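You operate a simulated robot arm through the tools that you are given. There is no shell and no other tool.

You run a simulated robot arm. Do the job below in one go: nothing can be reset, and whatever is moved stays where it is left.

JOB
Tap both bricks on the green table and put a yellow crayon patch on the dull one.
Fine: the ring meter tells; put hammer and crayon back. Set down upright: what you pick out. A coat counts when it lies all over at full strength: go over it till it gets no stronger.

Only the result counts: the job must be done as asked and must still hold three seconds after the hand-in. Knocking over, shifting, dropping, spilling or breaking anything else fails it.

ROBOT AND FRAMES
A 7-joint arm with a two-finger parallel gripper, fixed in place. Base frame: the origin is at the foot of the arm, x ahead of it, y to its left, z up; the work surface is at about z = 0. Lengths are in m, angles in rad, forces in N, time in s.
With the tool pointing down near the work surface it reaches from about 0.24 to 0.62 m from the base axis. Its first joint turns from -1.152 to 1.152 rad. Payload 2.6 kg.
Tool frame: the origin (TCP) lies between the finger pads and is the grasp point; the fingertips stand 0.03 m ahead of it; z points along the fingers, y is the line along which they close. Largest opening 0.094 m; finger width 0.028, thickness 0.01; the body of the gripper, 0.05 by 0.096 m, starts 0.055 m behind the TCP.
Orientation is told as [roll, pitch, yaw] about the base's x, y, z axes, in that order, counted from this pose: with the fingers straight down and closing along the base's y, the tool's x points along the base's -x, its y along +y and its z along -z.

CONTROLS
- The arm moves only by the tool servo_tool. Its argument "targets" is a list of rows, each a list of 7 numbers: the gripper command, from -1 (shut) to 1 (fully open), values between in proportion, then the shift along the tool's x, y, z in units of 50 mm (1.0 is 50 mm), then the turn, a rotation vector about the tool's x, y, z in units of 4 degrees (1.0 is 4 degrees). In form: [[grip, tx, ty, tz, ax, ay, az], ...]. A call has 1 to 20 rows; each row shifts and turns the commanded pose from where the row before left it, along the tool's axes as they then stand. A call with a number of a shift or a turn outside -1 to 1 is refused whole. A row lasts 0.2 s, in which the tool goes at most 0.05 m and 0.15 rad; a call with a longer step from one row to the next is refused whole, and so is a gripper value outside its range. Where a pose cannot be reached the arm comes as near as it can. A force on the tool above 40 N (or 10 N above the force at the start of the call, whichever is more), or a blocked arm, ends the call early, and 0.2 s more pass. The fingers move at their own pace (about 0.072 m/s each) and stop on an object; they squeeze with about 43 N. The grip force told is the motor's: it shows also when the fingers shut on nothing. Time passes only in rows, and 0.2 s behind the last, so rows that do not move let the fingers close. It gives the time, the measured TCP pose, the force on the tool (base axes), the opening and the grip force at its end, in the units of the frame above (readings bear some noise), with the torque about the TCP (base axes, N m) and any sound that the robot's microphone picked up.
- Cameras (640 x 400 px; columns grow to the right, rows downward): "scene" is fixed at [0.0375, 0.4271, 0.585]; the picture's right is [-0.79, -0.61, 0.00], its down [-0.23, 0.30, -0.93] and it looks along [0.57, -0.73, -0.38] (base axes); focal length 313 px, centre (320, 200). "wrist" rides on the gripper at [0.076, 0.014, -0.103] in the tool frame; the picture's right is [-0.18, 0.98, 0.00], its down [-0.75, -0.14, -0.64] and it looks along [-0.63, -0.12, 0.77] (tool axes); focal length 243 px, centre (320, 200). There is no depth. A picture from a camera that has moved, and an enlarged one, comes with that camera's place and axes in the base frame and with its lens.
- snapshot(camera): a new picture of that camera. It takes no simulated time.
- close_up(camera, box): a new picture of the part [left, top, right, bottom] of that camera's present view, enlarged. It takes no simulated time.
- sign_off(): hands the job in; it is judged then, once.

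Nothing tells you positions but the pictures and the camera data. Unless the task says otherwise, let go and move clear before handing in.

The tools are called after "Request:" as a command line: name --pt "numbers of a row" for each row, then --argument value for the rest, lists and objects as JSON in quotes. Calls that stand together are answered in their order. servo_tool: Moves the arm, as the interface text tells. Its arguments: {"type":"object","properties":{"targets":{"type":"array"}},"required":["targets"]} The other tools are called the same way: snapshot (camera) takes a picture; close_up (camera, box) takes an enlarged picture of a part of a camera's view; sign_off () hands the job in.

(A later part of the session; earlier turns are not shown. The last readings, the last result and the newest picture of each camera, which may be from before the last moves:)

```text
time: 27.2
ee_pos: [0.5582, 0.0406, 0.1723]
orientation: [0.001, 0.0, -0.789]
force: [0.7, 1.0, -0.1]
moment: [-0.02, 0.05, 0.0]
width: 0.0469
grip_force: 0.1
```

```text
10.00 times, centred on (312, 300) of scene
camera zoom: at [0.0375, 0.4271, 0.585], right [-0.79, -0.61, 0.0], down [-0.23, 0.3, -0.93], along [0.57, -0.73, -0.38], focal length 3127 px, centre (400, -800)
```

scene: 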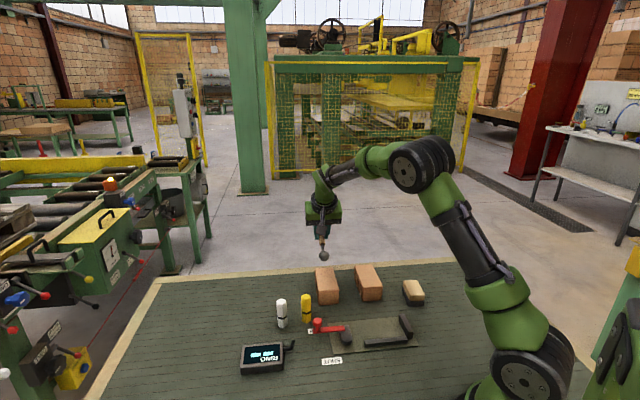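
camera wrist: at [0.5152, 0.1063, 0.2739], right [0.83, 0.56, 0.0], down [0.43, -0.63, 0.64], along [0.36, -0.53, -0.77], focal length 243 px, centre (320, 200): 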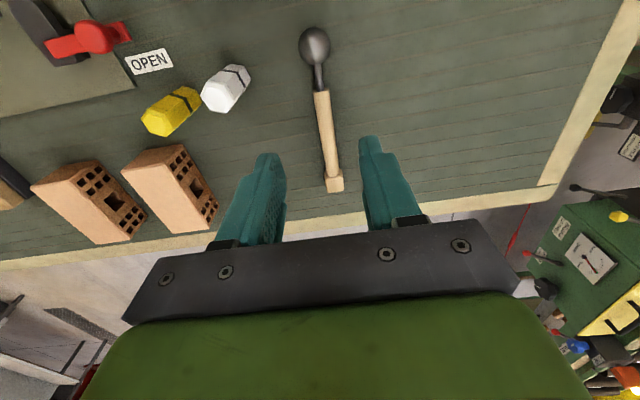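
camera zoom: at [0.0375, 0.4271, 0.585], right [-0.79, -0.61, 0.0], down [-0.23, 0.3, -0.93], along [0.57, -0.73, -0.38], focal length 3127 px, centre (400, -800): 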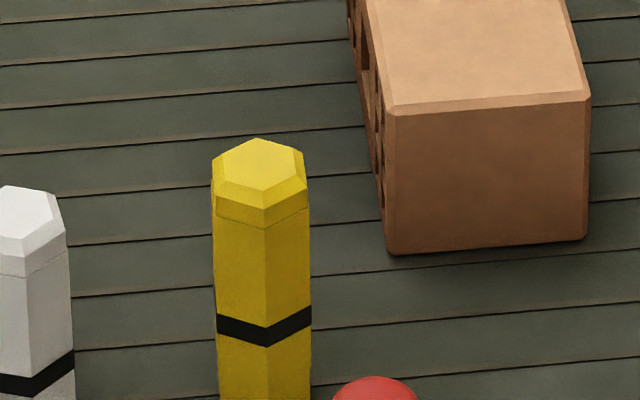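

The crayon's flats face roughly along my present closing line, and the white one is about 60 mm off to one side, so a 45 mm opening clears it. I'll move above the yellow crayon and check centring.

Request:
servo_tool --pt "0 0.094 -0.6945 0 0 0 0" --pt "0 0.094 -0.6945 0 0 0 0" --pt "0 0.094 -0.6945 0 0 0 0" --pt "0 0.094 -0.6945 0 0 0 0" --pt "0 0 0 0 0 0 -0.7" --pt "0 0 0 0.65 0 0 0" --pt "0 0 0 0.6 0 0 0" --pt "0 0 0 0 0 0 0"

Request:
snapshot --camera "wrist"

Request:
close_up --camera "scene" --box '[250, 240, 370, 315]'

```text
time: 29.0
ee_pos: [0.4469, -0.0421, 0.1095]
orientation: [-0.001, 0.0, -0.74]
force: [-0.4, 0.4, 0.8]
moment: [-0.03, 0.0, -0.01]
width: 0.0468
grip_force: 0.1
```

```text
taken
camera wrist: at [0.4008, 0.02, 0.2109], right [0.8, 0.6, 0.0], down [0.46, -0.61, 0.64], along [0.39, -0.51, -0.77], focal length 243 px, centre (320, 200)
```

wrist: 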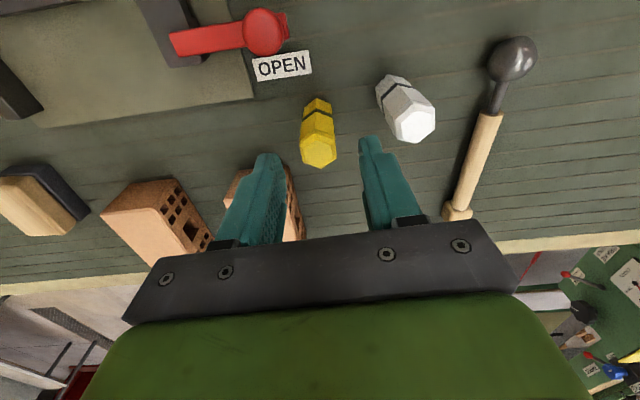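

```text
5.33 times, centred on (310, 278) of scene
camera zoom: at [0.0375, 0.4271, 0.585], right [-0.79, -0.61, 0.0], down [-0.23, 0.3, -0.93], along [0.57, -0.73, -0.38], focal length 1668 px, centre (373, -213)
```

zoom: 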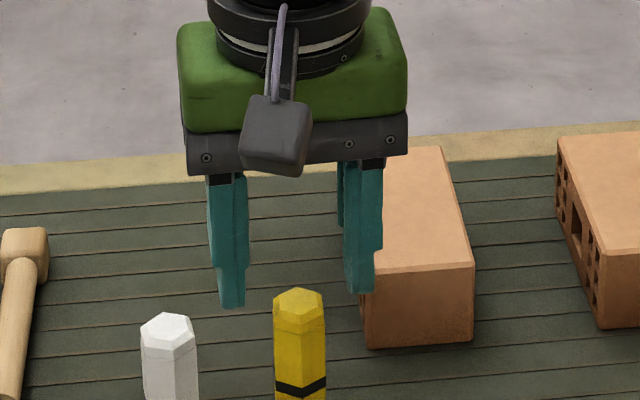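

The yellow crayon's top is exactly centred between the fingers. I'll lower to TCP z ≈ 0.055 and close on it.

Request:
servo_tool --pt "0 0 0 0.6 0 0 0" --pt "0 0 0 0.49 0 0 0" --pt "0 0 0 0 0 0 0"

Request:
snapshot --camera "wrist"

Request:
close_up --camera "scene" --box '[250, 255, 370, 330]'

```text
time: 29.8
ee_pos: [0.4456, -0.0419, 0.0541]
orientation: [0.0, -0.001, -0.741]
force: [-0.3, -1.2, -0.2]
moment: [-0.05, 0.02, 0.04]
width: 0.0471
grip_force: 0.1
```

```text
taken
camera wrist: at [0.4, 0.0209, 0.1559], right [0.8, 0.6, 0.0], down [0.46, -0.61, 0.64], along [0.39, -0.51, -0.77], focal length 243 px, centre (320, 200)
```

wrist: 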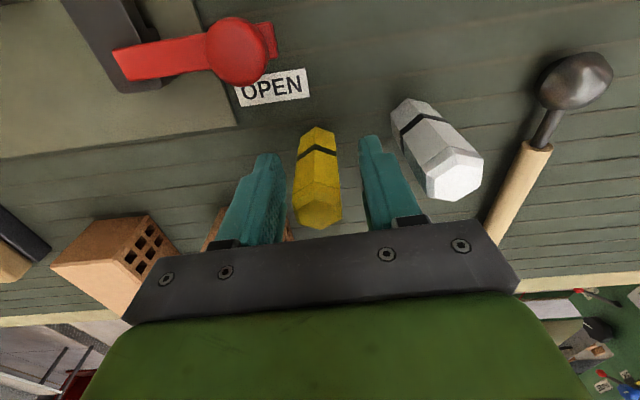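

```text
5.33 times, centred on (310, 292) of scene
camera zoom: at [0.0375, 0.4271, 0.585], right [-0.79, -0.61, 0.0], down [-0.23, 0.3, -0.93], along [0.57, -0.73, -0.38], focal length 1668 px, centre (373, -293)
```

zoom: 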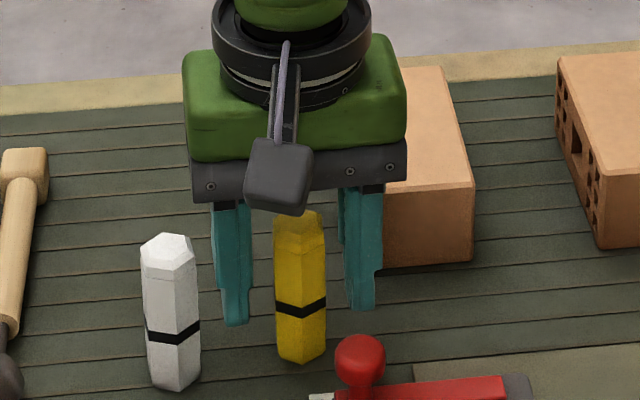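

The crayon stands well centred between the pads. I close the fingers.

Request:
servo_tool --pt "-0.3 0 0 0 0 0 0" --pt "-0.6 0 0 0 0 0 0" --pt "-1 0 0 0 0 0 0" --pt "-1 0 0 0 0 0 0"

Request:
close_up --camera "scene" --box '[250, 255, 370, 330]'

Request:
close_up --camera "wrist" --box '[220, 80, 420, 240]'

```text
time: 30.8
ee_pos: [0.4459, -0.0419, 0.0557]
orientation: [0.003, -0.003, -0.739]
force: [0.2, -0.4, 4.6]
moment: [-0.09, 0.15, -0.03]
width: 0.0244
grip_force: 42.5
```

```text
5.33 times, centred on (310, 292) of scene
camera zoom: at [0.0375, 0.4271, 0.585], right [-0.79, -0.61, 0.0], down [-0.23, 0.3, -0.93], along [0.57, -0.73, -0.38], focal length 1668 px, centre (373, -293)
```

zoom: 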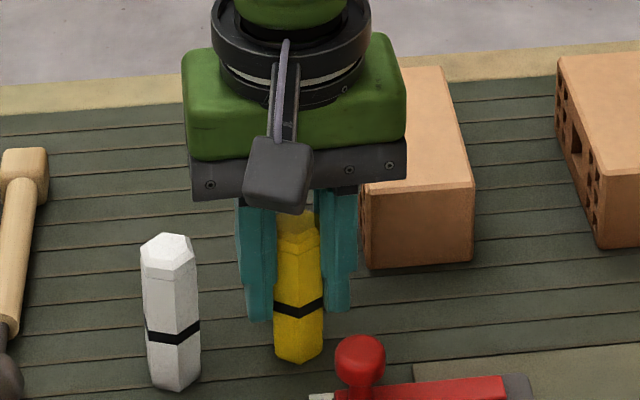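

```text
2.50 times, centred on (320, 160) of wrist
camera zoom: at [0.4002, 0.0209, 0.1565], right [0.8, 0.6, 0.0], down [0.46, -0.61, 0.64], along [0.39, -0.51, -0.77], focal length 606 px, centre (320, 300)
```

zoom: 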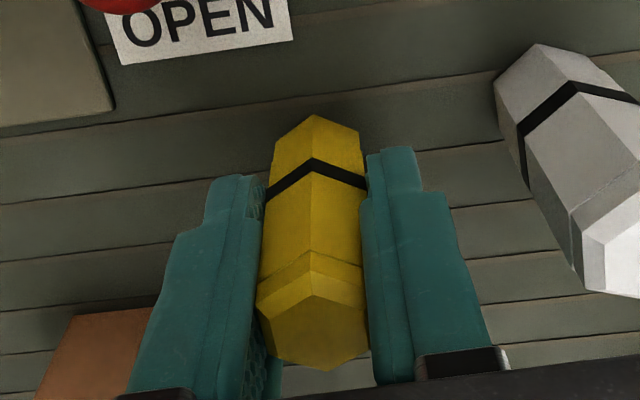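

The crayon is held (24.4 mm), its foot 55 mm below the TCP. I'll lift it straight up, carry it over the dull brick's middle, line up with the brick, and lower it to about 10 mm above the top.

Request:
servo_tool --pt "-1 0 0 -0.3 0 0 0" --pt "-1 0 0 -0.8 0 0 0" --pt "-1 0 0 -0.9 0 0 0" --pt "-1 -0.694 -0.463 0 0 0 0" --pt "-1 -0.694 -0.463 0 0 0 0" --pt "-1 -0.694 -0.463 0 0 0 0" --pt "-1 0 0 0 0 0 0.78" --pt "-1 0 0 0.6 0 0 0" --pt "-1 0 0 0.38 0 0 0" --pt "-1 0 0 0 0 0 0"

Request:
snapshot --camera "wrist"

Request:
close_up --camera "scene" --box '[280, 230, 400, 305]'

```text
time: 33.0
ee_pos: [0.4779, -0.1637, 0.1076]
orientation: [0.002, -0.001, -0.795]
force: [2.4, -0.8, 4.2]
moment: [0.1, -0.17, 0.0]
width: 0.0245
grip_force: 43.6
```

```text
taken
camera wrist: at [0.435, -0.0985, 0.2087], right [0.83, 0.56, 0.0], down [0.43, -0.64, 0.64], along [0.36, -0.53, -0.77], focal length 243 px, centre (320, 200)
```

wrist: 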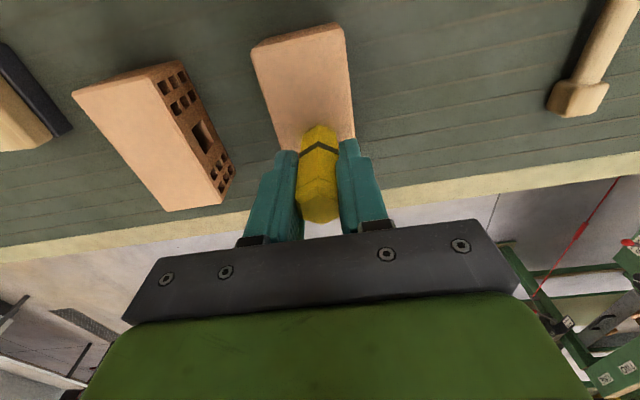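

```text
5.33 times, centred on (340, 268) of scene
camera zoom: at [0.0375, 0.4272, 0.585], right [-0.79, -0.61, 0.0], down [-0.23, 0.3, -0.93], along [0.57, -0.73, -0.38], focal length 1668 px, centre (213, -160)
```

zoom: 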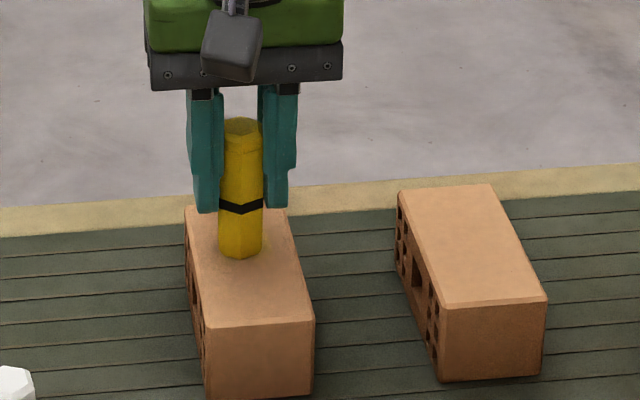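

The tool already reads about 4 N upward, so the crayon may be touching—the brick may be nearer 50 mm tall. I'll raise a little to compare forces.

Request:
servo_tool --pt "-1 0 0 -0.2 0 0 0" --pt "-1 0 0 0 0 0 0" --pt "-1 0 0 0 0 0 0"

Request:
close_up --camera "scene" --box '[300, 250, 360, 288]'

Request:
close_up --camera "wrist" --box '[240, 0, 400, 160]'

```text
time: 33.8
ee_pos: [0.4773, -0.1633, 0.1167]
orientation: [-0.001, -0.001, -0.793]
force: [1.0, 0.3, -0.3]
moment: [-0.02, -0.01, 0.0]
width: 0.0242
grip_force: 42.7
```

```text
10.53 times, centred on (330, 269) of scene
camera zoom: at [0.0375, 0.4271, 0.585], right [-0.79, -0.61, 0.0], down [-0.23, 0.3, -0.93], along [0.57, -0.73, -0.38], focal length 3292 px, centre (215, -526)
```

zoom: 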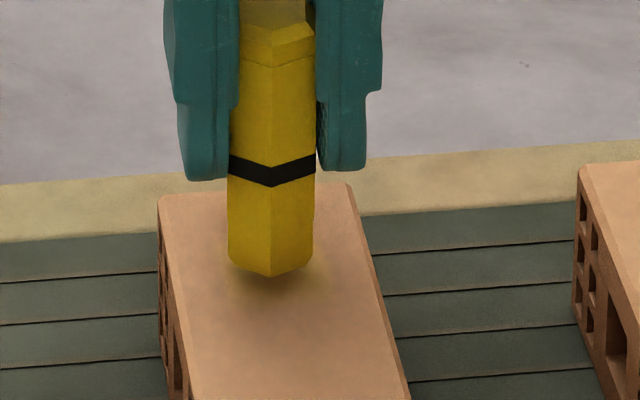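

```text
2.50 times, centred on (320, 80) of wrist
camera zoom: at [0.4344, -0.0987, 0.2184], right [0.83, 0.56, 0.0], down [0.43, -0.64, 0.64], along [0.36, -0.53, -0.77], focal length 606 px, centre (320, 500)
```

zoom: 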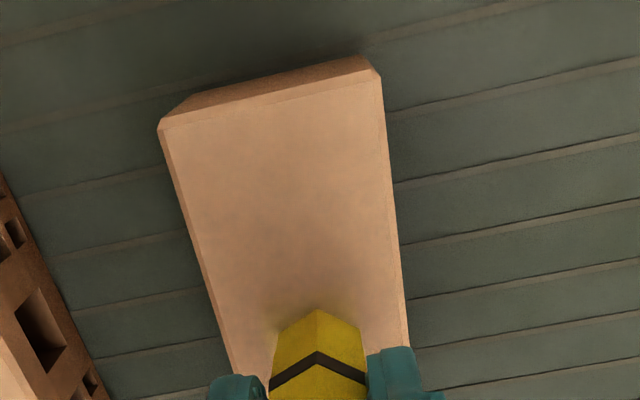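

Contact happens near TCP z = 0.1065, so the brick's top is about z = 0.051 and its centre about (0.470, -0.154). I'll centre, press lightly and make one trial stroke along the brick to see how the mark looks.

Request:
servo_tool --pt "-1 0.24 0 0 0 0 0" --pt "-1 0 0 0.14 0 0 0" --pt "-1 0 0 0.06 0 0 0" --pt "-1 0.2 0 0 0 0 0" --pt "-1 0.2 0 0 0 0 0" --pt "-1 -0.2 0 0 0 0 0" --pt "-1 -0.2 0 0 0 0 0" --pt "-1 -0.2 0 0 0 0 0" --pt "-1 -0.2 0 0 0 0 0" --pt "-1 0 0 0 0 0 0"

Request:
close_up --camera "scene" --box '[300, 250, 360, 288]'

Request:
close_up --camera "wrist" --box '[240, 0, 400, 160]'

```text
time: 36.0
ee_pos: [0.4813, -0.1712, 0.1054]
orientation: [-0.001, 0.001, -0.794]
force: [-0.1, 2.3, 4.4]
moment: [-0.03, 0.02, 0.02]
width: 0.0225
grip_force: 43.3
```

```text
10.53 times, centred on (330, 269) of scene
camera zoom: at [0.0375, 0.4272, 0.585], right [-0.79, -0.61, 0.0], down [-0.23, 0.3, -0.93], along [0.57, -0.73, -0.38], focal length 3292 px, centre (215, -526)
```

zoom: 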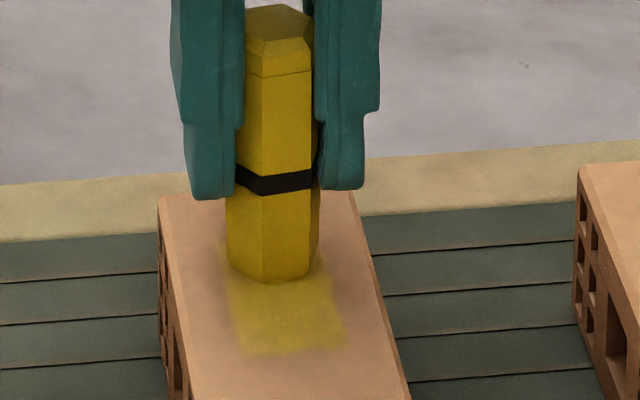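

```text
2.50 times, centred on (320, 80) of wrist
camera zoom: at [0.4391, -0.1058, 0.2066], right [0.83, 0.56, 0.0], down [0.43, -0.64, 0.64], along [0.36, -0.53, -0.77], focal length 606 px, centre (320, 500)
```

zoom: 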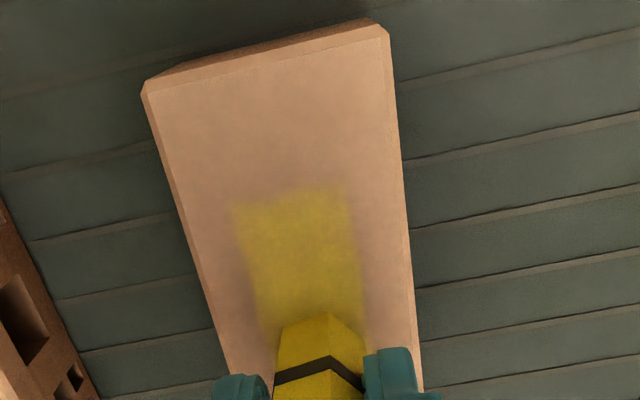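

The foot of the crayon does mark: a soft yellow band about 25 mm wide, centred on the brick. I'll go over the whole top face in overlapping lanes, starting with the middle lane from end to end.

Request:
servo_tool --pt "-1 -0.22 0 0 0 0 0" --pt "-1 -0.2 0 0 0 0 0" --pt "-1 0.332 0 0 0 0 0" --pt "-1 0.332 0 0 0 0 0" --pt "-1 0.332 0 0 0 0 0" --pt "-1 0.332 0 0 0 0 0" --pt "-1 0.332 0 0 0 0 0" --pt "-1 -0.332 0 0 0 0 0" --pt "-1 -0.332 0 0 0 0 0" --pt "-1 -0.332 0 0 0 0 0" --pt "-1 -0.332 0 0 0 0 0" --pt "-1 -0.332 0 0 0 0 0" --pt "-1 0.332 0 0 0 0 0" --pt "-1 0.332 0 0 0 0 0" --pt "-1 0.332 0 0 0 0 0" --pt "-1 0.332 0 0 0 0 0" --pt "-1 0.332 0 0 0 0 0" --pt "-1 0 0 0 0 0 0"

Request:
close_up --camera "scene" --box '[300, 250, 360, 288]'

Request:
snapshot --camera "wrist"

```text
time: 39.8
ee_pos: [0.4385, -0.1256, 0.1079]
orientation: [-0.001, 0.001, -0.795]
force: [0.7, -0.3, -0.6]
moment: [0.0, 0.03, 0.0]
width: 0.0215
grip_force: 43.3
```

```text
10.53 times, centred on (330, 269) of scene
camera zoom: at [0.0375, 0.4272, 0.585], right [-0.79, -0.61, 0.0], down [-0.23, 0.3, -0.93], along [0.57, -0.73, -0.38], focal length 3292 px, centre (215, -526)
```

zoom: 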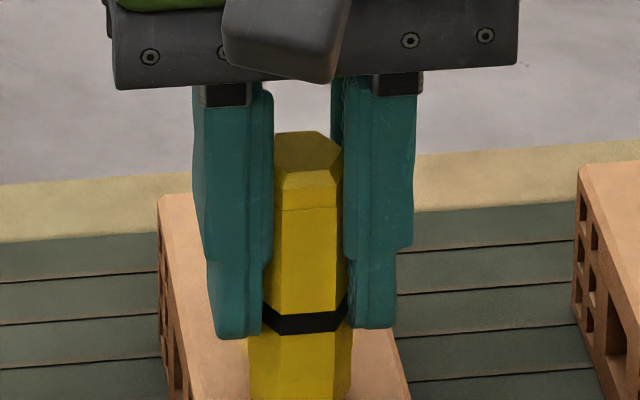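

```text
taken
camera wrist: at [0.3962, -0.0603, 0.2087], right [0.83, 0.56, 0.0], down [0.43, -0.64, 0.64], along [0.36, -0.53, -0.77], focal length 243 px, centre (320, 200)
```

wrist: 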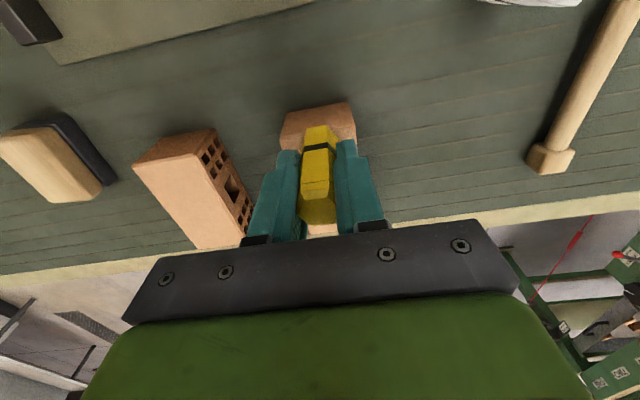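

The force has dropped to nothing and the crayon seems to have turned in the fingers. I'll raise it a bit and inspect both crayon and mark.

Request:
servo_tool --pt "-1 0 0 -0.5 0 0 0" --pt "-1 0 0 0 0 0 0"

Request:
close_up --camera "wrist" --box '[240, 80, 400, 240]'

Request:
close_up --camera "scene" --box '[290, 245, 370, 295]'

```text
time: 40.4
ee_pos: [0.4391, -0.124, 0.133]
orientation: [-0.001, -0.001, -0.793]
force: [-0.2, 0.1, -0.3]
moment: [0.01, 0.01, -0.02]
width: 0.0217
grip_force: 43.6
```

```text
2.50 times, centred on (320, 160) of wrist
camera zoom: at [0.3965, -0.0595, 0.2342], right [0.83, 0.56, 0.0], down [0.43, -0.64, 0.64], along [0.36, -0.53, -0.77], focal length 606 px, centre (320, 300)
```

zoom: 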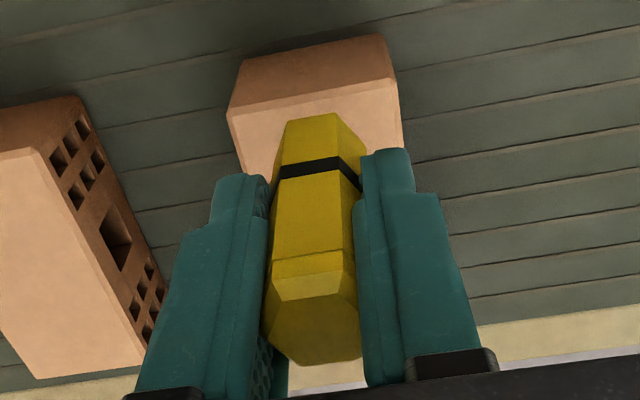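

```text
8.00 times, centred on (330, 270) of scene
camera zoom: at [0.0375, 0.4271, 0.585], right [-0.79, -0.61, 0.0], down [-0.23, 0.3, -0.93], along [0.57, -0.73, -0.38], focal length 2502 px, centre (240, -360)
```

zoom: 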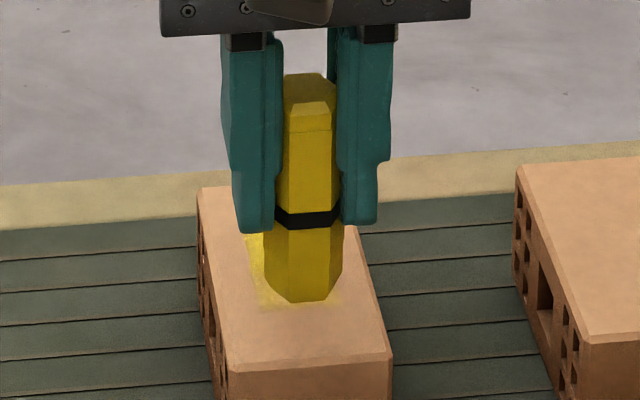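

The crayon has turned about its own axis onto a more stable seat (21.6 mm) and slid up about a millimetre, so contact was lost towards the near end. I'll raise it clear to see the mark as it stands.

Request:
servo_tool --pt "-1 0 0 -0.9 0 0 0" --pt "-1 0 0 -0.9 0 0 0" --pt "-1 0 0 0 0 0 0"

Request:
close_up --camera "scene" --box '[290, 245, 370, 295]'

Request:
close_up --camera "scene" --box '[280, 215, 380, 278]'

Request:
close_up --camera "wrist" --box '[240, 0, 400, 160]'

```text
time: 41.2
ee_pos: [0.4391, -0.1256, 0.2238]
orientation: [0.0, 0.001, -0.795]
force: [0.1, -0.1, -1.0]
moment: [-0.03, 0.02, 0.03]
width: 0.0214
grip_force: 42.7
```

```text
8.00 times, centred on (330, 270) of scene
camera zoom: at [0.0375, 0.4271, 0.585], right [-0.79, -0.61, 0.0], down [-0.23, 0.3, -0.93], along [0.57, -0.73, -0.38], focal length 2502 px, centre (240, -360)
```

zoom: 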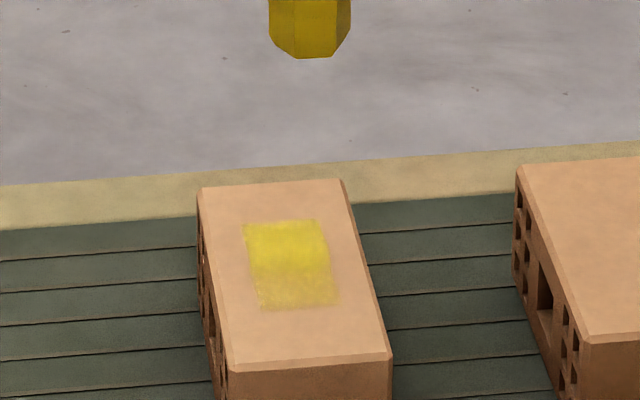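

```text
6.35 times, centred on (330, 246) of scene
camera zoom: at [0.0375, 0.4271, 0.585], right [-0.79, -0.61, 0.0], down [-0.23, 0.3, -0.93], along [0.57, -0.73, -0.38], focal length 1986 px, centre (256, -95)
```

zoom: 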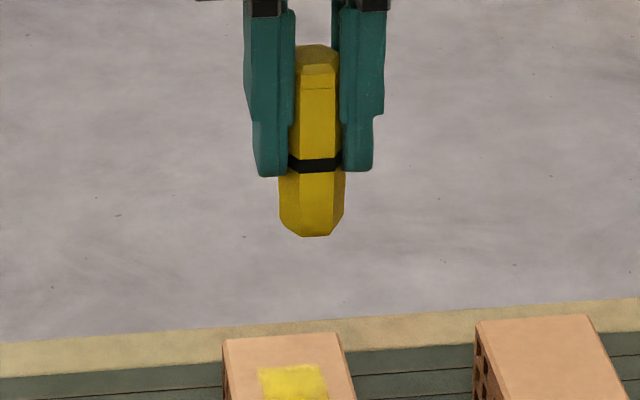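

```text
2.50 times, centred on (320, 80) of wrist
camera zoom: at [0.3964, -0.0611, 0.3252], right [0.83, 0.56, 0.0], down [0.43, -0.64, 0.64], along [0.36, -0.53, -0.77], focal length 606 px, centre (320, 500)
```

zoom: 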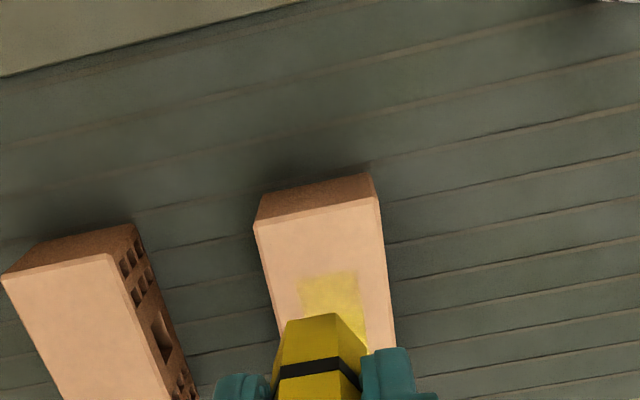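

The mark shows as a crisp-edged rectangle about 50 × 26 mm centred on the top, strongest at the far part, weaker at the near third. I'll go back over the middle and find the new contact height.

Request:
servo_tool --pt "-1 -0.84 0 0 0 0 0" --pt "-1 0 0 0.8 0 0 0" --pt "-1 0 0 0.8 0 0 0" --pt "-1 0 0 0.6 0 0 0" --pt "-1 0 0 0.1 0 0 0" --pt "-1 0 0 0.01 0 0 0" --pt "-1 0 0 0 0 0 0"

```text
time: 42.8
ee_pos: [0.4675, -0.1557, 0.1065]
orientation: [0.001, 0.0, -0.795]
force: [0.4, -0.2, -0.2]
moment: [0.02, 0.02, -0.02]
width: 0.0216
grip_force: 43.5
```

No contact yet at command z ≈ 0.106. I'll step down 1 mm at a time.

Request:
servo_tool --pt "-1 0 0 0.02 0 0 0" --pt "-1 0 0 0 0 0 0"

Request:
servo_tool --pt "-1 0 0 0.02 0 0 0" --pt "-1 0 0 0 0 0 0"

```text
time: 43.4
ee_pos: [0.4672, -0.1555, 0.1063]
orientation: [-0.001, 0.001, -0.795]
force: [-0.2, 0.1, -0.8]
moment: [0.01, 0.01, -0.01]
width: 0.0217
grip_force: 43.1
```

```text
time: 44.0
ee_pos: [0.469, -0.1567, 0.1058]
orientation: [-0.001, -0.002, -0.795]
force: [0.8, -0.1, -0.2]
moment: [0.02, -0.02, 0.03]
width: 0.0216
grip_force: 43.2
```

Still free. A few more 1 mm steps, reading the force each time.

Request:
servo_tool --pt "-1 0 0 0.02 0 0 0" --pt "-1 0 0 0 0 0 0"

Request:
servo_tool --pt "-1 0 0 0.02 0 0 0" --pt "-1 0 0 0 0 0 0"

Request:
close_up --camera "scene" --box '[300, 250, 360, 288]'

```text
time: 44.6
ee_pos: [0.4689, -0.1557, 0.1051]
orientation: [0.001, -0.001, -0.794]
force: [-3.3, 0.9, 11.9]
moment: [0.03, 0.16, -0.04]
width: 0.0216
grip_force: 43.4
```

```text
time: 45.2
ee_pos: [0.4688, -0.1554, 0.1049]
orientation: [0.001, -0.004, -0.793]
force: [-6.8, 1.2, 23.9]
moment: [0.04, 0.34, 0.01]
width: 0.0217
grip_force: 43.5
```

```text
10.53 times, centred on (330, 269) of scene
camera zoom: at [0.0374, 0.4272, 0.585], right [-0.79, -0.61, 0.0], down [-0.23, 0.3, -0.93], along [0.57, -0.73, -0.38], focal length 3292 px, centre (215, -526)
```

zoom: 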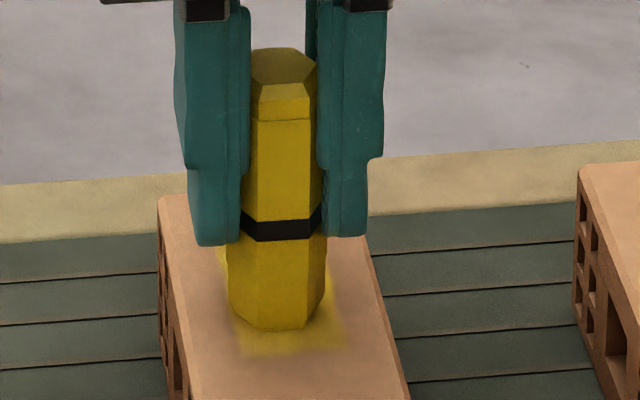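

Contact begins at command z ≈ 0.104 and stiffens at about 12 N/mm. I'll ease off to about 5 N and rub back and forth over the marked zone.

Request:
servo_tool --pt "-1 0 0 -0.03 0 0 0" --pt "-1 0.3 0 0 0 0 0" --pt "-1 0.3 0 0 0 0 0" --pt "-1 -0.24 0 0 0 0 0" --pt "-1 -0.24 0 0 0 0 0" --pt "-1 -0.24 0 0 0 0 0" --pt "-1 -0.24 0 0 0 0 0" --pt "-1 -0.24 0 0 0 0 0" --pt "-1 0.24 0 0 0 0 0" --pt "-1 0.24 0 0 0 0 0" --pt "-1 0.24 0 0 0 0 0" --pt "-1 0.24 0 0 0 0 0" --pt "-1 0.24 0 0 0 0 0" --pt "-1 0 0 0 0 0 0"

Request:
close_up --camera "scene" --box '[300, 250, 360, 288]'

```text
time: 48.2
ee_pos: [0.4488, -0.1345, 0.1036]
orientation: [0.002, -0.005, -0.794]
force: [6.6, -6.8, 18.8]
moment: [-0.28, -0.4, -0.02]
width: 0.0216
grip_force: 43.0
```

```text
10.53 times, centred on (330, 269) of scene
camera zoom: at [0.0374, 0.4272, 0.585], right [-0.79, -0.61, 0.0], down [-0.23, 0.3, -0.93], along [0.57, -0.73, -0.38], focal length 3292 px, centre (215, -526)
```

zoom: 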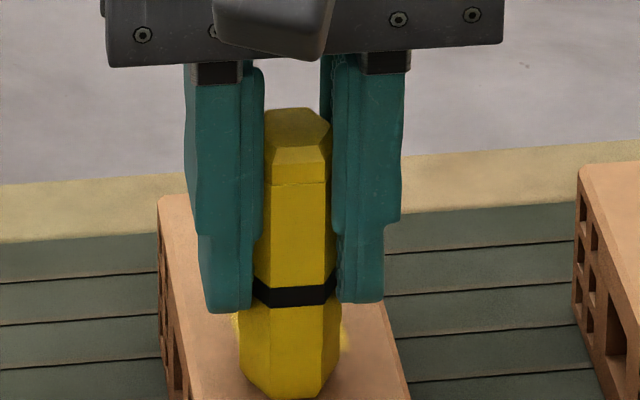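

That rose to 19 N with 9 N sideways, more than I want; lengthwise strokes seem to rock the crayon in the fingers. I'll lift clear and inspect mark, brick and crayon.

Request:
servo_tool --pt "-1 0 0 -0.1 0 0 0" --pt "-1 0 0 -0.9 0 0 0" --pt "-1 0 0 -0.9 0 0 0" --pt "-1 0 0 -0.3 0 0 0" --pt "-1 0 0 0 0 0 0"

Request:
close_up --camera "scene" --box '[290, 245, 370, 295]'

Request:
close_up --camera "scene" --box '[280, 215, 380, 278]'

Request:
close_up --camera "wrist" --box '[220, 40, 420, 240]'

```text
time: 49.4
ee_pos: [0.4464, -0.1342, 0.2122]
orientation: [0.001, 0.001, -0.794]
force: [-0.9, 0.0, -0.6]
moment: [0.04, -0.01, -0.02]
width: 0.0217
grip_force: 43.0
```

```text
8.00 times, centred on (330, 270) of scene
camera zoom: at [0.0375, 0.4271, 0.585], right [-0.79, -0.61, 0.0], down [-0.23, 0.3, -0.93], along [0.57, -0.73, -0.38], focal length 2502 px, centre (240, -360)
```

zoom: 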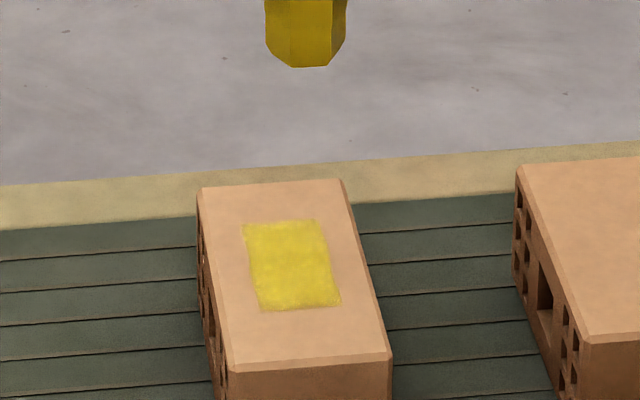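

```text
6.35 times, centred on (330, 246) of scene
camera zoom: at [0.0375, 0.4271, 0.585], right [-0.79, -0.61, 0.0], down [-0.23, 0.3, -0.93], along [0.57, -0.73, -0.38], focal length 1986 px, centre (256, -95)
```

zoom: 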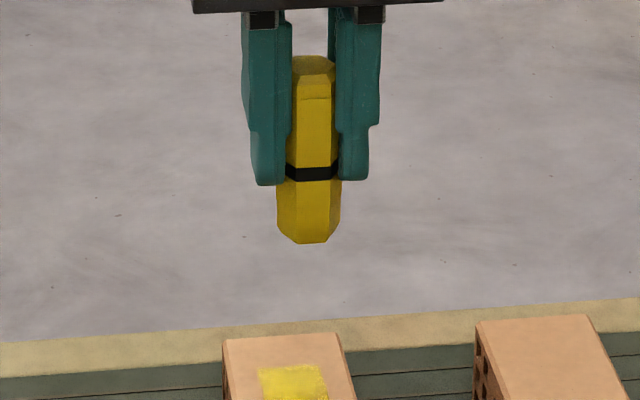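

```text
2.00 times, centred on (320, 140) of wrist
camera zoom: at [0.4041, -0.0695, 0.3147], right [0.83, 0.56, 0.0], down [0.43, -0.64, 0.64], along [0.36, -0.53, -0.77], focal length 485 px, centre (320, 320)
```

zoom: 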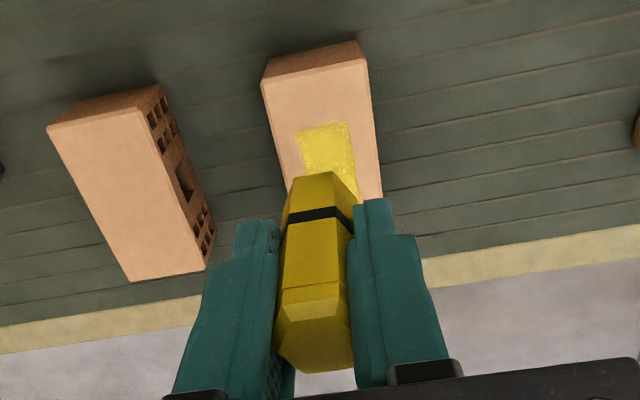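

The mark stays confined to that same rectangle, so it is the patch to fill. Brick has not moved. I'll zoom tightly to judge strength and evenness.

Request:
close_up --camera "scene" --box '[316, 269, 336, 286]'

Request:
close_up --camera "wrist" --box '[295, 90, 355, 140]'

```text
16.00 times, centred on (326, 278) of scene
camera zoom: at [0.0375, 0.4271, 0.585], right [-0.79, -0.61, 0.0], down [-0.23, 0.3, -0.93], along [0.57, -0.73, -0.38], focal length 5003 px, centre (224, -1040)
```

zoom: 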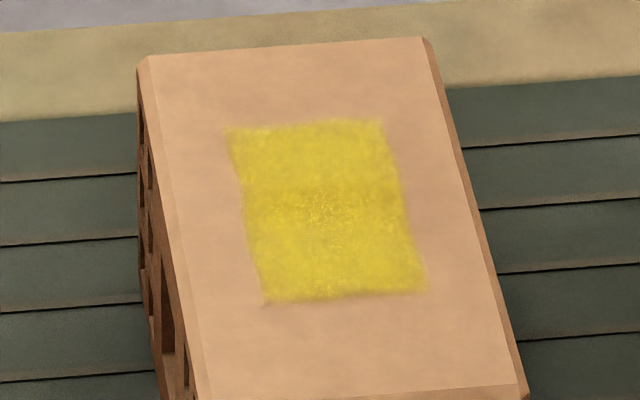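

```text
8.00 times, centred on (325, 115) of wrist
camera zoom: at [0.4041, -0.0695, 0.3147], right [0.83, 0.56, 0.0], down [0.43, -0.64, 0.64], along [0.36, -0.53, -0.77], focal length 1941 px, centre (280, 880)
```

zoom: 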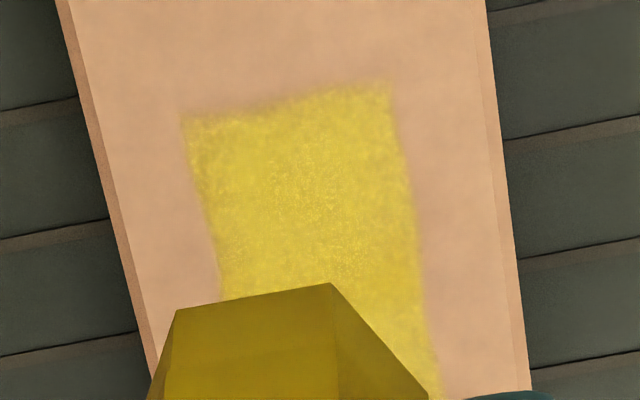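

The coat is centred and nearly even, but I'm to rub until it gets no stronger. I'll continue with short crosswise strokes (stiffer in the grip), first finding contact at the near end of the patch.

Request:
servo_tool --pt "-1 -0.16 0 0 0 0 0" --pt "-1 0 0 0.9 0 0 0" --pt "-1 0 0 0.9 0 0 0" --pt "-1 0 0 0.35 0 0 0" --pt "-1 0 0 0.01 0 0 0" --pt "-1 0 0 0 0 0 0"

Request:
servo_tool --pt "-1 0 0 0.015 0 0 0" --pt "-1 0 0 0 0 0 0"

```text
time: 50.8
ee_pos: [0.4519, -0.1395, 0.1066]
orientation: [-0.001, 0.0, -0.795]
force: [0.2, 0.0, -0.7]
moment: [-0.02, 0.0, 0.03]
width: 0.0218
grip_force: 42.9
```

```text
time: 51.4
ee_pos: [0.4527, -0.1385, 0.1053]
orientation: [-0.001, -0.002, -0.794]
force: [-0.5, -0.3, -0.1]
moment: [-0.01, 0.02, -0.01]
width: 0.0219
grip_force: 43.2
```

Not touching yet; two half-millimetre steps more.

Request:
servo_tool --pt "-1 0 0 0.01 0 0 0" --pt "-1 0 0 0 0 0 0"

Request:
servo_tool --pt "-1 0 0 0.01 0 0 0" --pt "-1 0 0 0 0 0 0"

```text
time: 52.0
ee_pos: [0.4529, -0.1399, 0.1039]
orientation: [0.003, 0.001, -0.794]
force: [-0.3, 1.0, 5.3]
moment: [0.03, -0.02, -0.01]
width: 0.0215
grip_force: 43.0
```

```text
time: 52.6
ee_pos: [0.4525, -0.1399, 0.1044]
orientation: [0.002, -0.004, -0.794]
force: [-4.2, 4.5, 16.2]
moment: [0.19, 0.18, 0.0]
width: 0.0216
grip_force: 42.6
```

Contact at command z ≈ 0.1042. I'll ease to roughly 5–7 N and run crosswise strokes, stepping along the patch.

Request:
servo_tool --pt "-1 0 0 -0.008 0 0 0" --pt "-1 0 0.2 0 0 0 0" --pt "-1 0 -0.4 0 0 0 0" --pt "-1 0 0.4 0 0 0 0" --pt "-1 -0.12 0 0 0 0 0" --pt "-1 0 -0.4 0 0 0 0" --pt "-1 0 0.4 0 0 0 0" --pt "-1 -0.12 0 0 0 0 0" --pt "-1 0 -0.4 0 0 0 0" --pt "-1 0 0.4 0 0 0 0" --pt "-1 0 0 0 0 0 0"

Request:
close_up --camera "scene" --box '[300, 250, 360, 288]'

```text
time: 55.0
ee_pos: [0.4678, -0.1433, 0.1041]
orientation: [-0.003, -0.004, -0.797]
force: [-2.9, -9.8, 24.5]
moment: [-0.47, 0.1, -0.01]
width: 0.0215
grip_force: 43.3
```

```text
10.53 times, centred on (330, 269) of scene
camera zoom: at [0.0374, 0.4272, 0.585], right [-0.79, -0.61, 0.0], down [-0.23, 0.3, -0.93], along [0.57, -0.73, -0.38], focal length 3292 px, centre (215, -526)
```

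zoom: 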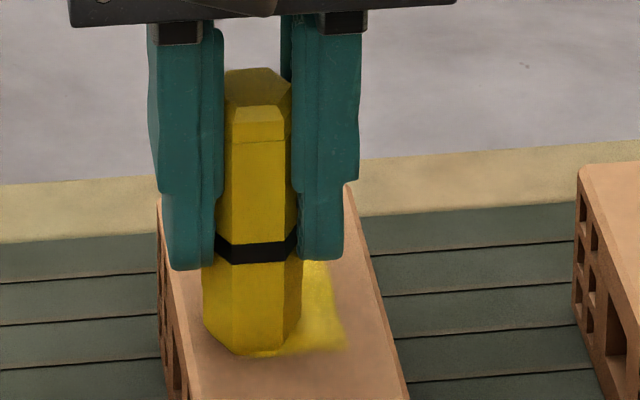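

The rubbing force crept up to 24 N as the crayon leans a bit; the brick has not moved. I'll ease off 0.8 mm and carry on along the patch more lightly.

Request:
servo_tool --pt "-1 0 0 -0.016 0 0 0" --pt "-1 -0.12 0 0 0 0 0" --pt "-1 0 -0.4 0 0 0 0" --pt "-1 0 0.4 0 0 0 0" --pt "-1 -0.12 0 0 0 0 0" --pt "-1 0 -0.4 0 0 0 0" --pt "-1 0 0.4 0 0 0 0" --pt "-1 0 0 0 0 0 0"

Request:
servo_tool --pt "-1 -0.12 0 0 0 0 0" --pt "-1 0 -0.4 0 0 0 0" --pt "-1 0 0.4 0 0 0 0" --pt "-1 -0.12 0 0 0 0 0" --pt "-1 0 -0.4 0 0 0 0" --pt "-1 0 0.4 0 0 0 0" --pt "-1 0 -0.2 0 0 0 0" --pt "-1 0 0 0 0 0 0"

Request:
close_up --camera "scene" --box '[300, 250, 360, 288]'

```text
time: 56.8
ee_pos: [0.4765, -0.1494, 0.1049]
orientation: [-0.003, 0.003, -0.794]
force: [-0.8, -1.6, 4.7]
moment: [-0.13, 0.0, -0.06]
width: 0.0217
grip_force: 43.3
```

```text
time: 58.6
ee_pos: [0.479, -0.1654, 0.1063]
orientation: [-0.003, 0.0, -0.794]
force: [-0.9, 0.6, 0.1]
moment: [-0.02, 0.03, -0.03]
width: 0.0218
grip_force: 43.1
```

```text
10.53 times, centred on (330, 269) of scene
camera zoom: at [0.0375, 0.4271, 0.585], right [-0.79, -0.61, 0.0], down [-0.23, 0.3, -0.93], along [0.57, -0.73, -0.38], focal length 3292 px, centre (215, -526)
```

zoom: 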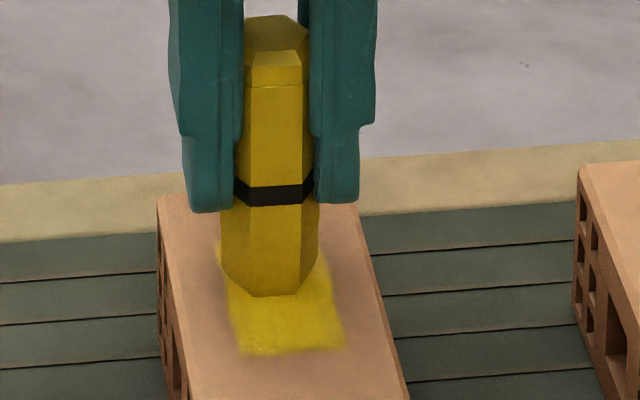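

The near half now looks strong yellow. Contact was lost toward the far end, so I'll press down in small steps again here.

Request:
servo_tool --pt "-1 0 0 0.012 0 0 0" --pt "-1 0 0 0 0 0 0"

Request:
servo_tool --pt "-1 0 0 0.008 0 0 0" --pt "-1 0 0 0 0 0 0"

```text
time: 59.2
ee_pos: [0.4782, -0.1642, 0.1045]
orientation: [0.0, -0.001, -0.794]
force: [-1.3, 0.7, 2.9]
moment: [0.03, 0.04, -0.02]
width: 0.0216
grip_force: 42.8
```

```text
time: 59.8
ee_pos: [0.4778, -0.1648, 0.1046]
orientation: [0.002, -0.001, -0.795]
force: [-3.1, 2.5, 10.7]
moment: [0.14, 0.13, 0.0]
width: 0.0215
grip_force: 43.3
```

About 6 N is good. I'll rub the far half with crosswise strokes out to its far edge and back.

Request:
servo_tool --pt "-1 0 0.2 -0.004 0 0 0" --pt "-1 0 -0.4 0 0 0 0" --pt "-1 0 0.4 0 0 0 0" --pt "-1 -0.12 0 0 0 0 0" --pt "-1 0 -0.4 0 0 0 0" --pt "-1 0 0.4 0 0 0 0" --pt "-1 -0.12 0 0 0 0 0" --pt "-1 0 -0.4 0 0 0 0" --pt "-1 0 0.4 0 0 0 0" --pt "-1 0 0 0 0 0 0"

Request:
close_up --camera "scene" --box '[300, 250, 360, 288]'

```text
time: 62.0
ee_pos: [0.4926, -0.1672, 0.1043]
orientation: [-0.002, -0.003, -0.797]
force: [-2.2, -5.3, 10.1]
moment: [-0.26, 0.04, -0.02]
width: 0.0215
grip_force: 42.9
```

```text
10.53 times, centred on (330, 269) of scene
camera zoom: at [0.0375, 0.4272, 0.585], right [-0.79, -0.61, 0.0], down [-0.23, 0.3, -0.93], along [0.57, -0.73, -0.38], focal length 3292 px, centre (215, -526)
```

zoom: 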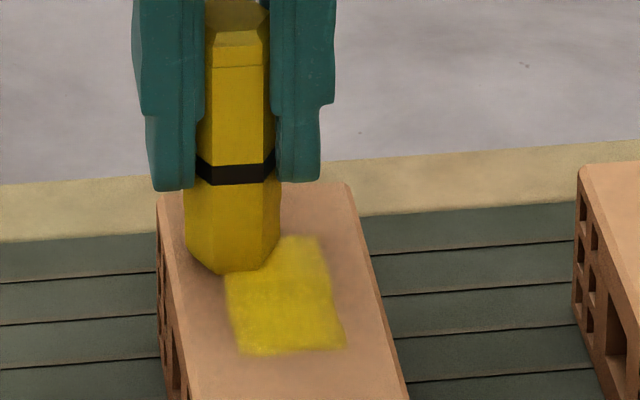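

Steady at about 10 N. Now back along the patch toward the middle with the same strokes.

Request:
servo_tool --pt "-1 0 -0.4 0 0 0 0" --pt "-1 0 0.4 0 0 0 0" --pt "-1 0.12 0 0 0 0 0" --pt "-1 0 -0.4 0 0 0 0" --pt "-1 0 0.4 0 0 0 0" --pt "-1 0.12 0 0 0 0 0" --pt "-1 0 -0.4 0 0 0 0" --pt "-1 0 0.4 0 0 0 0" --pt "-1 0.12 0 0 0 0 0" --pt "-1 0 -0.4 0 0 0 0" --pt "-1 0 0.4 0 0 0 0" --pt "-1 0.12 0 0 0 0 0" --pt "-1 0 -0.4 0 0 0 0" --pt "-1 0 0.4 0 0 0 0" --pt "-1 0 0 0 0 0 0"

Request:
close_up --camera "scene" --box '[300, 250, 360, 288]'

```text
time: 65.2
ee_pos: [0.4744, -0.1505, 0.1044]
orientation: [-0.002, 0.001, -0.795]
force: [-1.9, -5.4, 11.2]
moment: [-0.3, 0.06, -0.06]
width: 0.0216
grip_force: 43.1
```

```text
10.53 times, centred on (330, 269) of scene
camera zoom: at [0.0375, 0.4272, 0.585], right [-0.79, -0.61, 0.0], down [-0.23, 0.3, -0.93], along [0.57, -0.73, -0.38], focal length 3292 px, centre (215, -526)
```

zoom: 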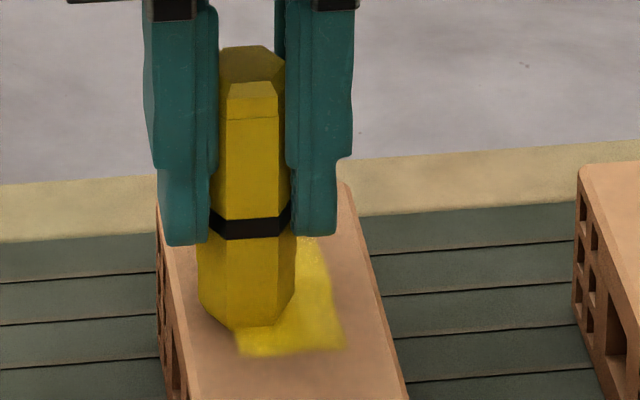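

Same stable force. I continue the strokes to the near edge of the patch.

Request:
servo_tool --pt "-1 0.12 0 0 0 0 0" --pt "-1 0 -0.4 0 0 0 0" --pt "-1 0 0.4 0 0 0 0" --pt "-1 0.12 0 0 0 0 0" --pt "-1 0 -0.4 0 0 0 0" --pt "-1 0 0.4 0 0 0 0" --pt "-1 0.12 0 0 0 0 0" --pt "-1 0 -0.4 0 0 0 0" --pt "-1 0 0.4 0 0 0 0" --pt "-1 0.12 0 0 0 0 0" --pt "-1 0 -0.4 0 0 0 0" --pt "-1 0 0.4 0 0 0 0" --pt "-1 0 0 0 0 0 0"

Request:
close_up --camera "scene" --box '[300, 250, 360, 288]'

```text
time: 68.0
ee_pos: [0.4598, -0.1347, 0.1041]
orientation: [0.001, -0.006, -0.796]
force: [-5.3, -12.3, 28.6]
moment: [-0.72, 0.29, -0.04]
width: 0.0214
grip_force: 42.5
```

```text
10.53 times, centred on (330, 269) of scene
camera zoom: at [0.0374, 0.4272, 0.585], right [-0.79, -0.61, 0.0], down [-0.23, 0.3, -0.93], along [0.57, -0.73, -0.38], focal length 3292 px, centre (215, -526)
```

zoom: 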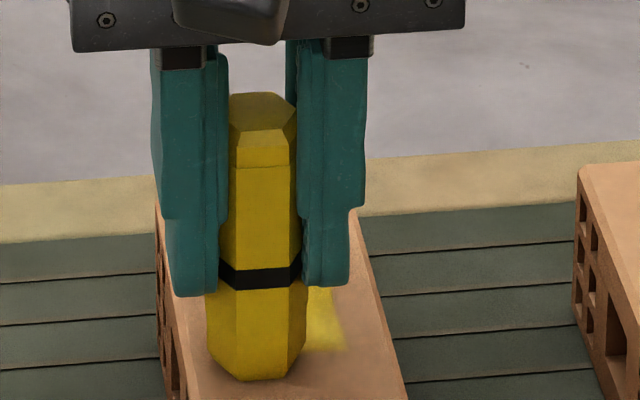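

The force rose to 29 N near the end, so I lift clear now and inspect the patch and brick.

Request:
servo_tool --pt "-1 0 0 -0.1 0 0 0" --pt "-1 0 0 -0.9 0 0 0" --pt "-1 0 0 -0.9 0 0 0" --pt "-1 0 0 -0.3 0 0 0" --pt "-1 0 0 0 0 0 0"

Request:
close_up --camera "scene" --box '[316, 269, 336, 286]'

Request:
close_up --camera "scene" --box '[290, 245, 370, 295]'

Request:
close_up --camera "wrist" --box '[220, 40, 420, 240]'

Request:
close_up --camera "scene" --box '[280, 215, 380, 278]'

```text
time: 69.2
ee_pos: [0.4594, -0.1313, 0.2123]
orientation: [-0.001, 0.001, -0.792]
force: [-0.2, 0.2, -0.5]
moment: [-0.01, 0.0, -0.01]
width: 0.0214
grip_force: 43.3
```

```text
16.00 times, centred on (326, 278) of scene
camera zoom: at [0.0375, 0.4271, 0.585], right [-0.79, -0.61, 0.0], down [-0.23, 0.3, -0.93], along [0.57, -0.73, -0.38], focal length 5003 px, centre (224, -1040)
```

zoom: 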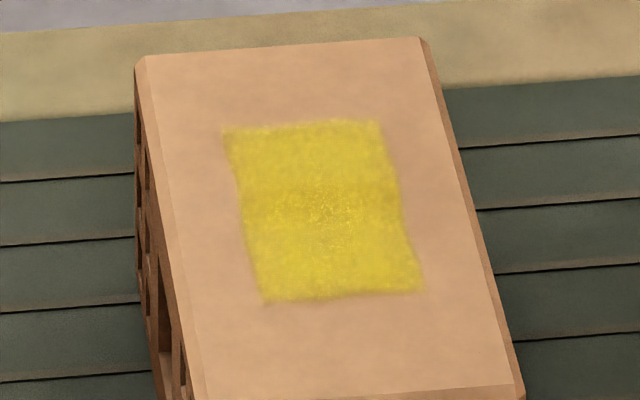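

```text
8.00 times, centred on (330, 270) of scene
camera zoom: at [0.0375, 0.4271, 0.585], right [-0.79, -0.61, 0.0], down [-0.23, 0.3, -0.93], along [0.57, -0.73, -0.38], focal length 2502 px, centre (240, -360)
```

zoom: 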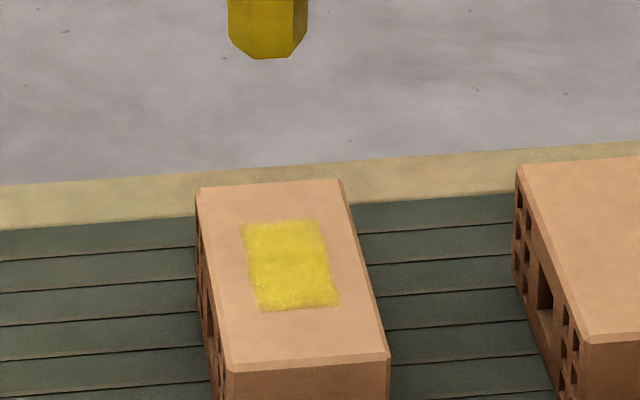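

```text
2.00 times, centred on (320, 140) of wrist
camera zoom: at [0.417, -0.0666, 0.3141], right [0.83, 0.56, 0.0], down [0.43, -0.64, 0.64], along [0.36, -0.53, -0.77], focal length 485 px, centre (320, 320)
```

zoom: 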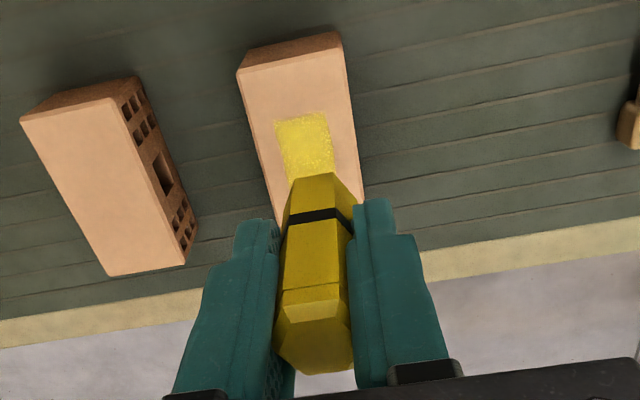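

```text
6.35 times, centred on (330, 246) of scene
camera zoom: at [0.0375, 0.4271, 0.585], right [-0.79, -0.61, 0.0], down [-0.23, 0.3, -0.93], along [0.57, -0.73, -0.38], focal length 1986 px, centre (256, -95)
```

zoom: 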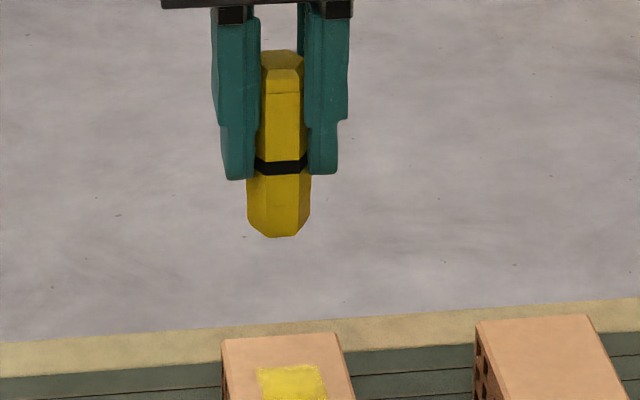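

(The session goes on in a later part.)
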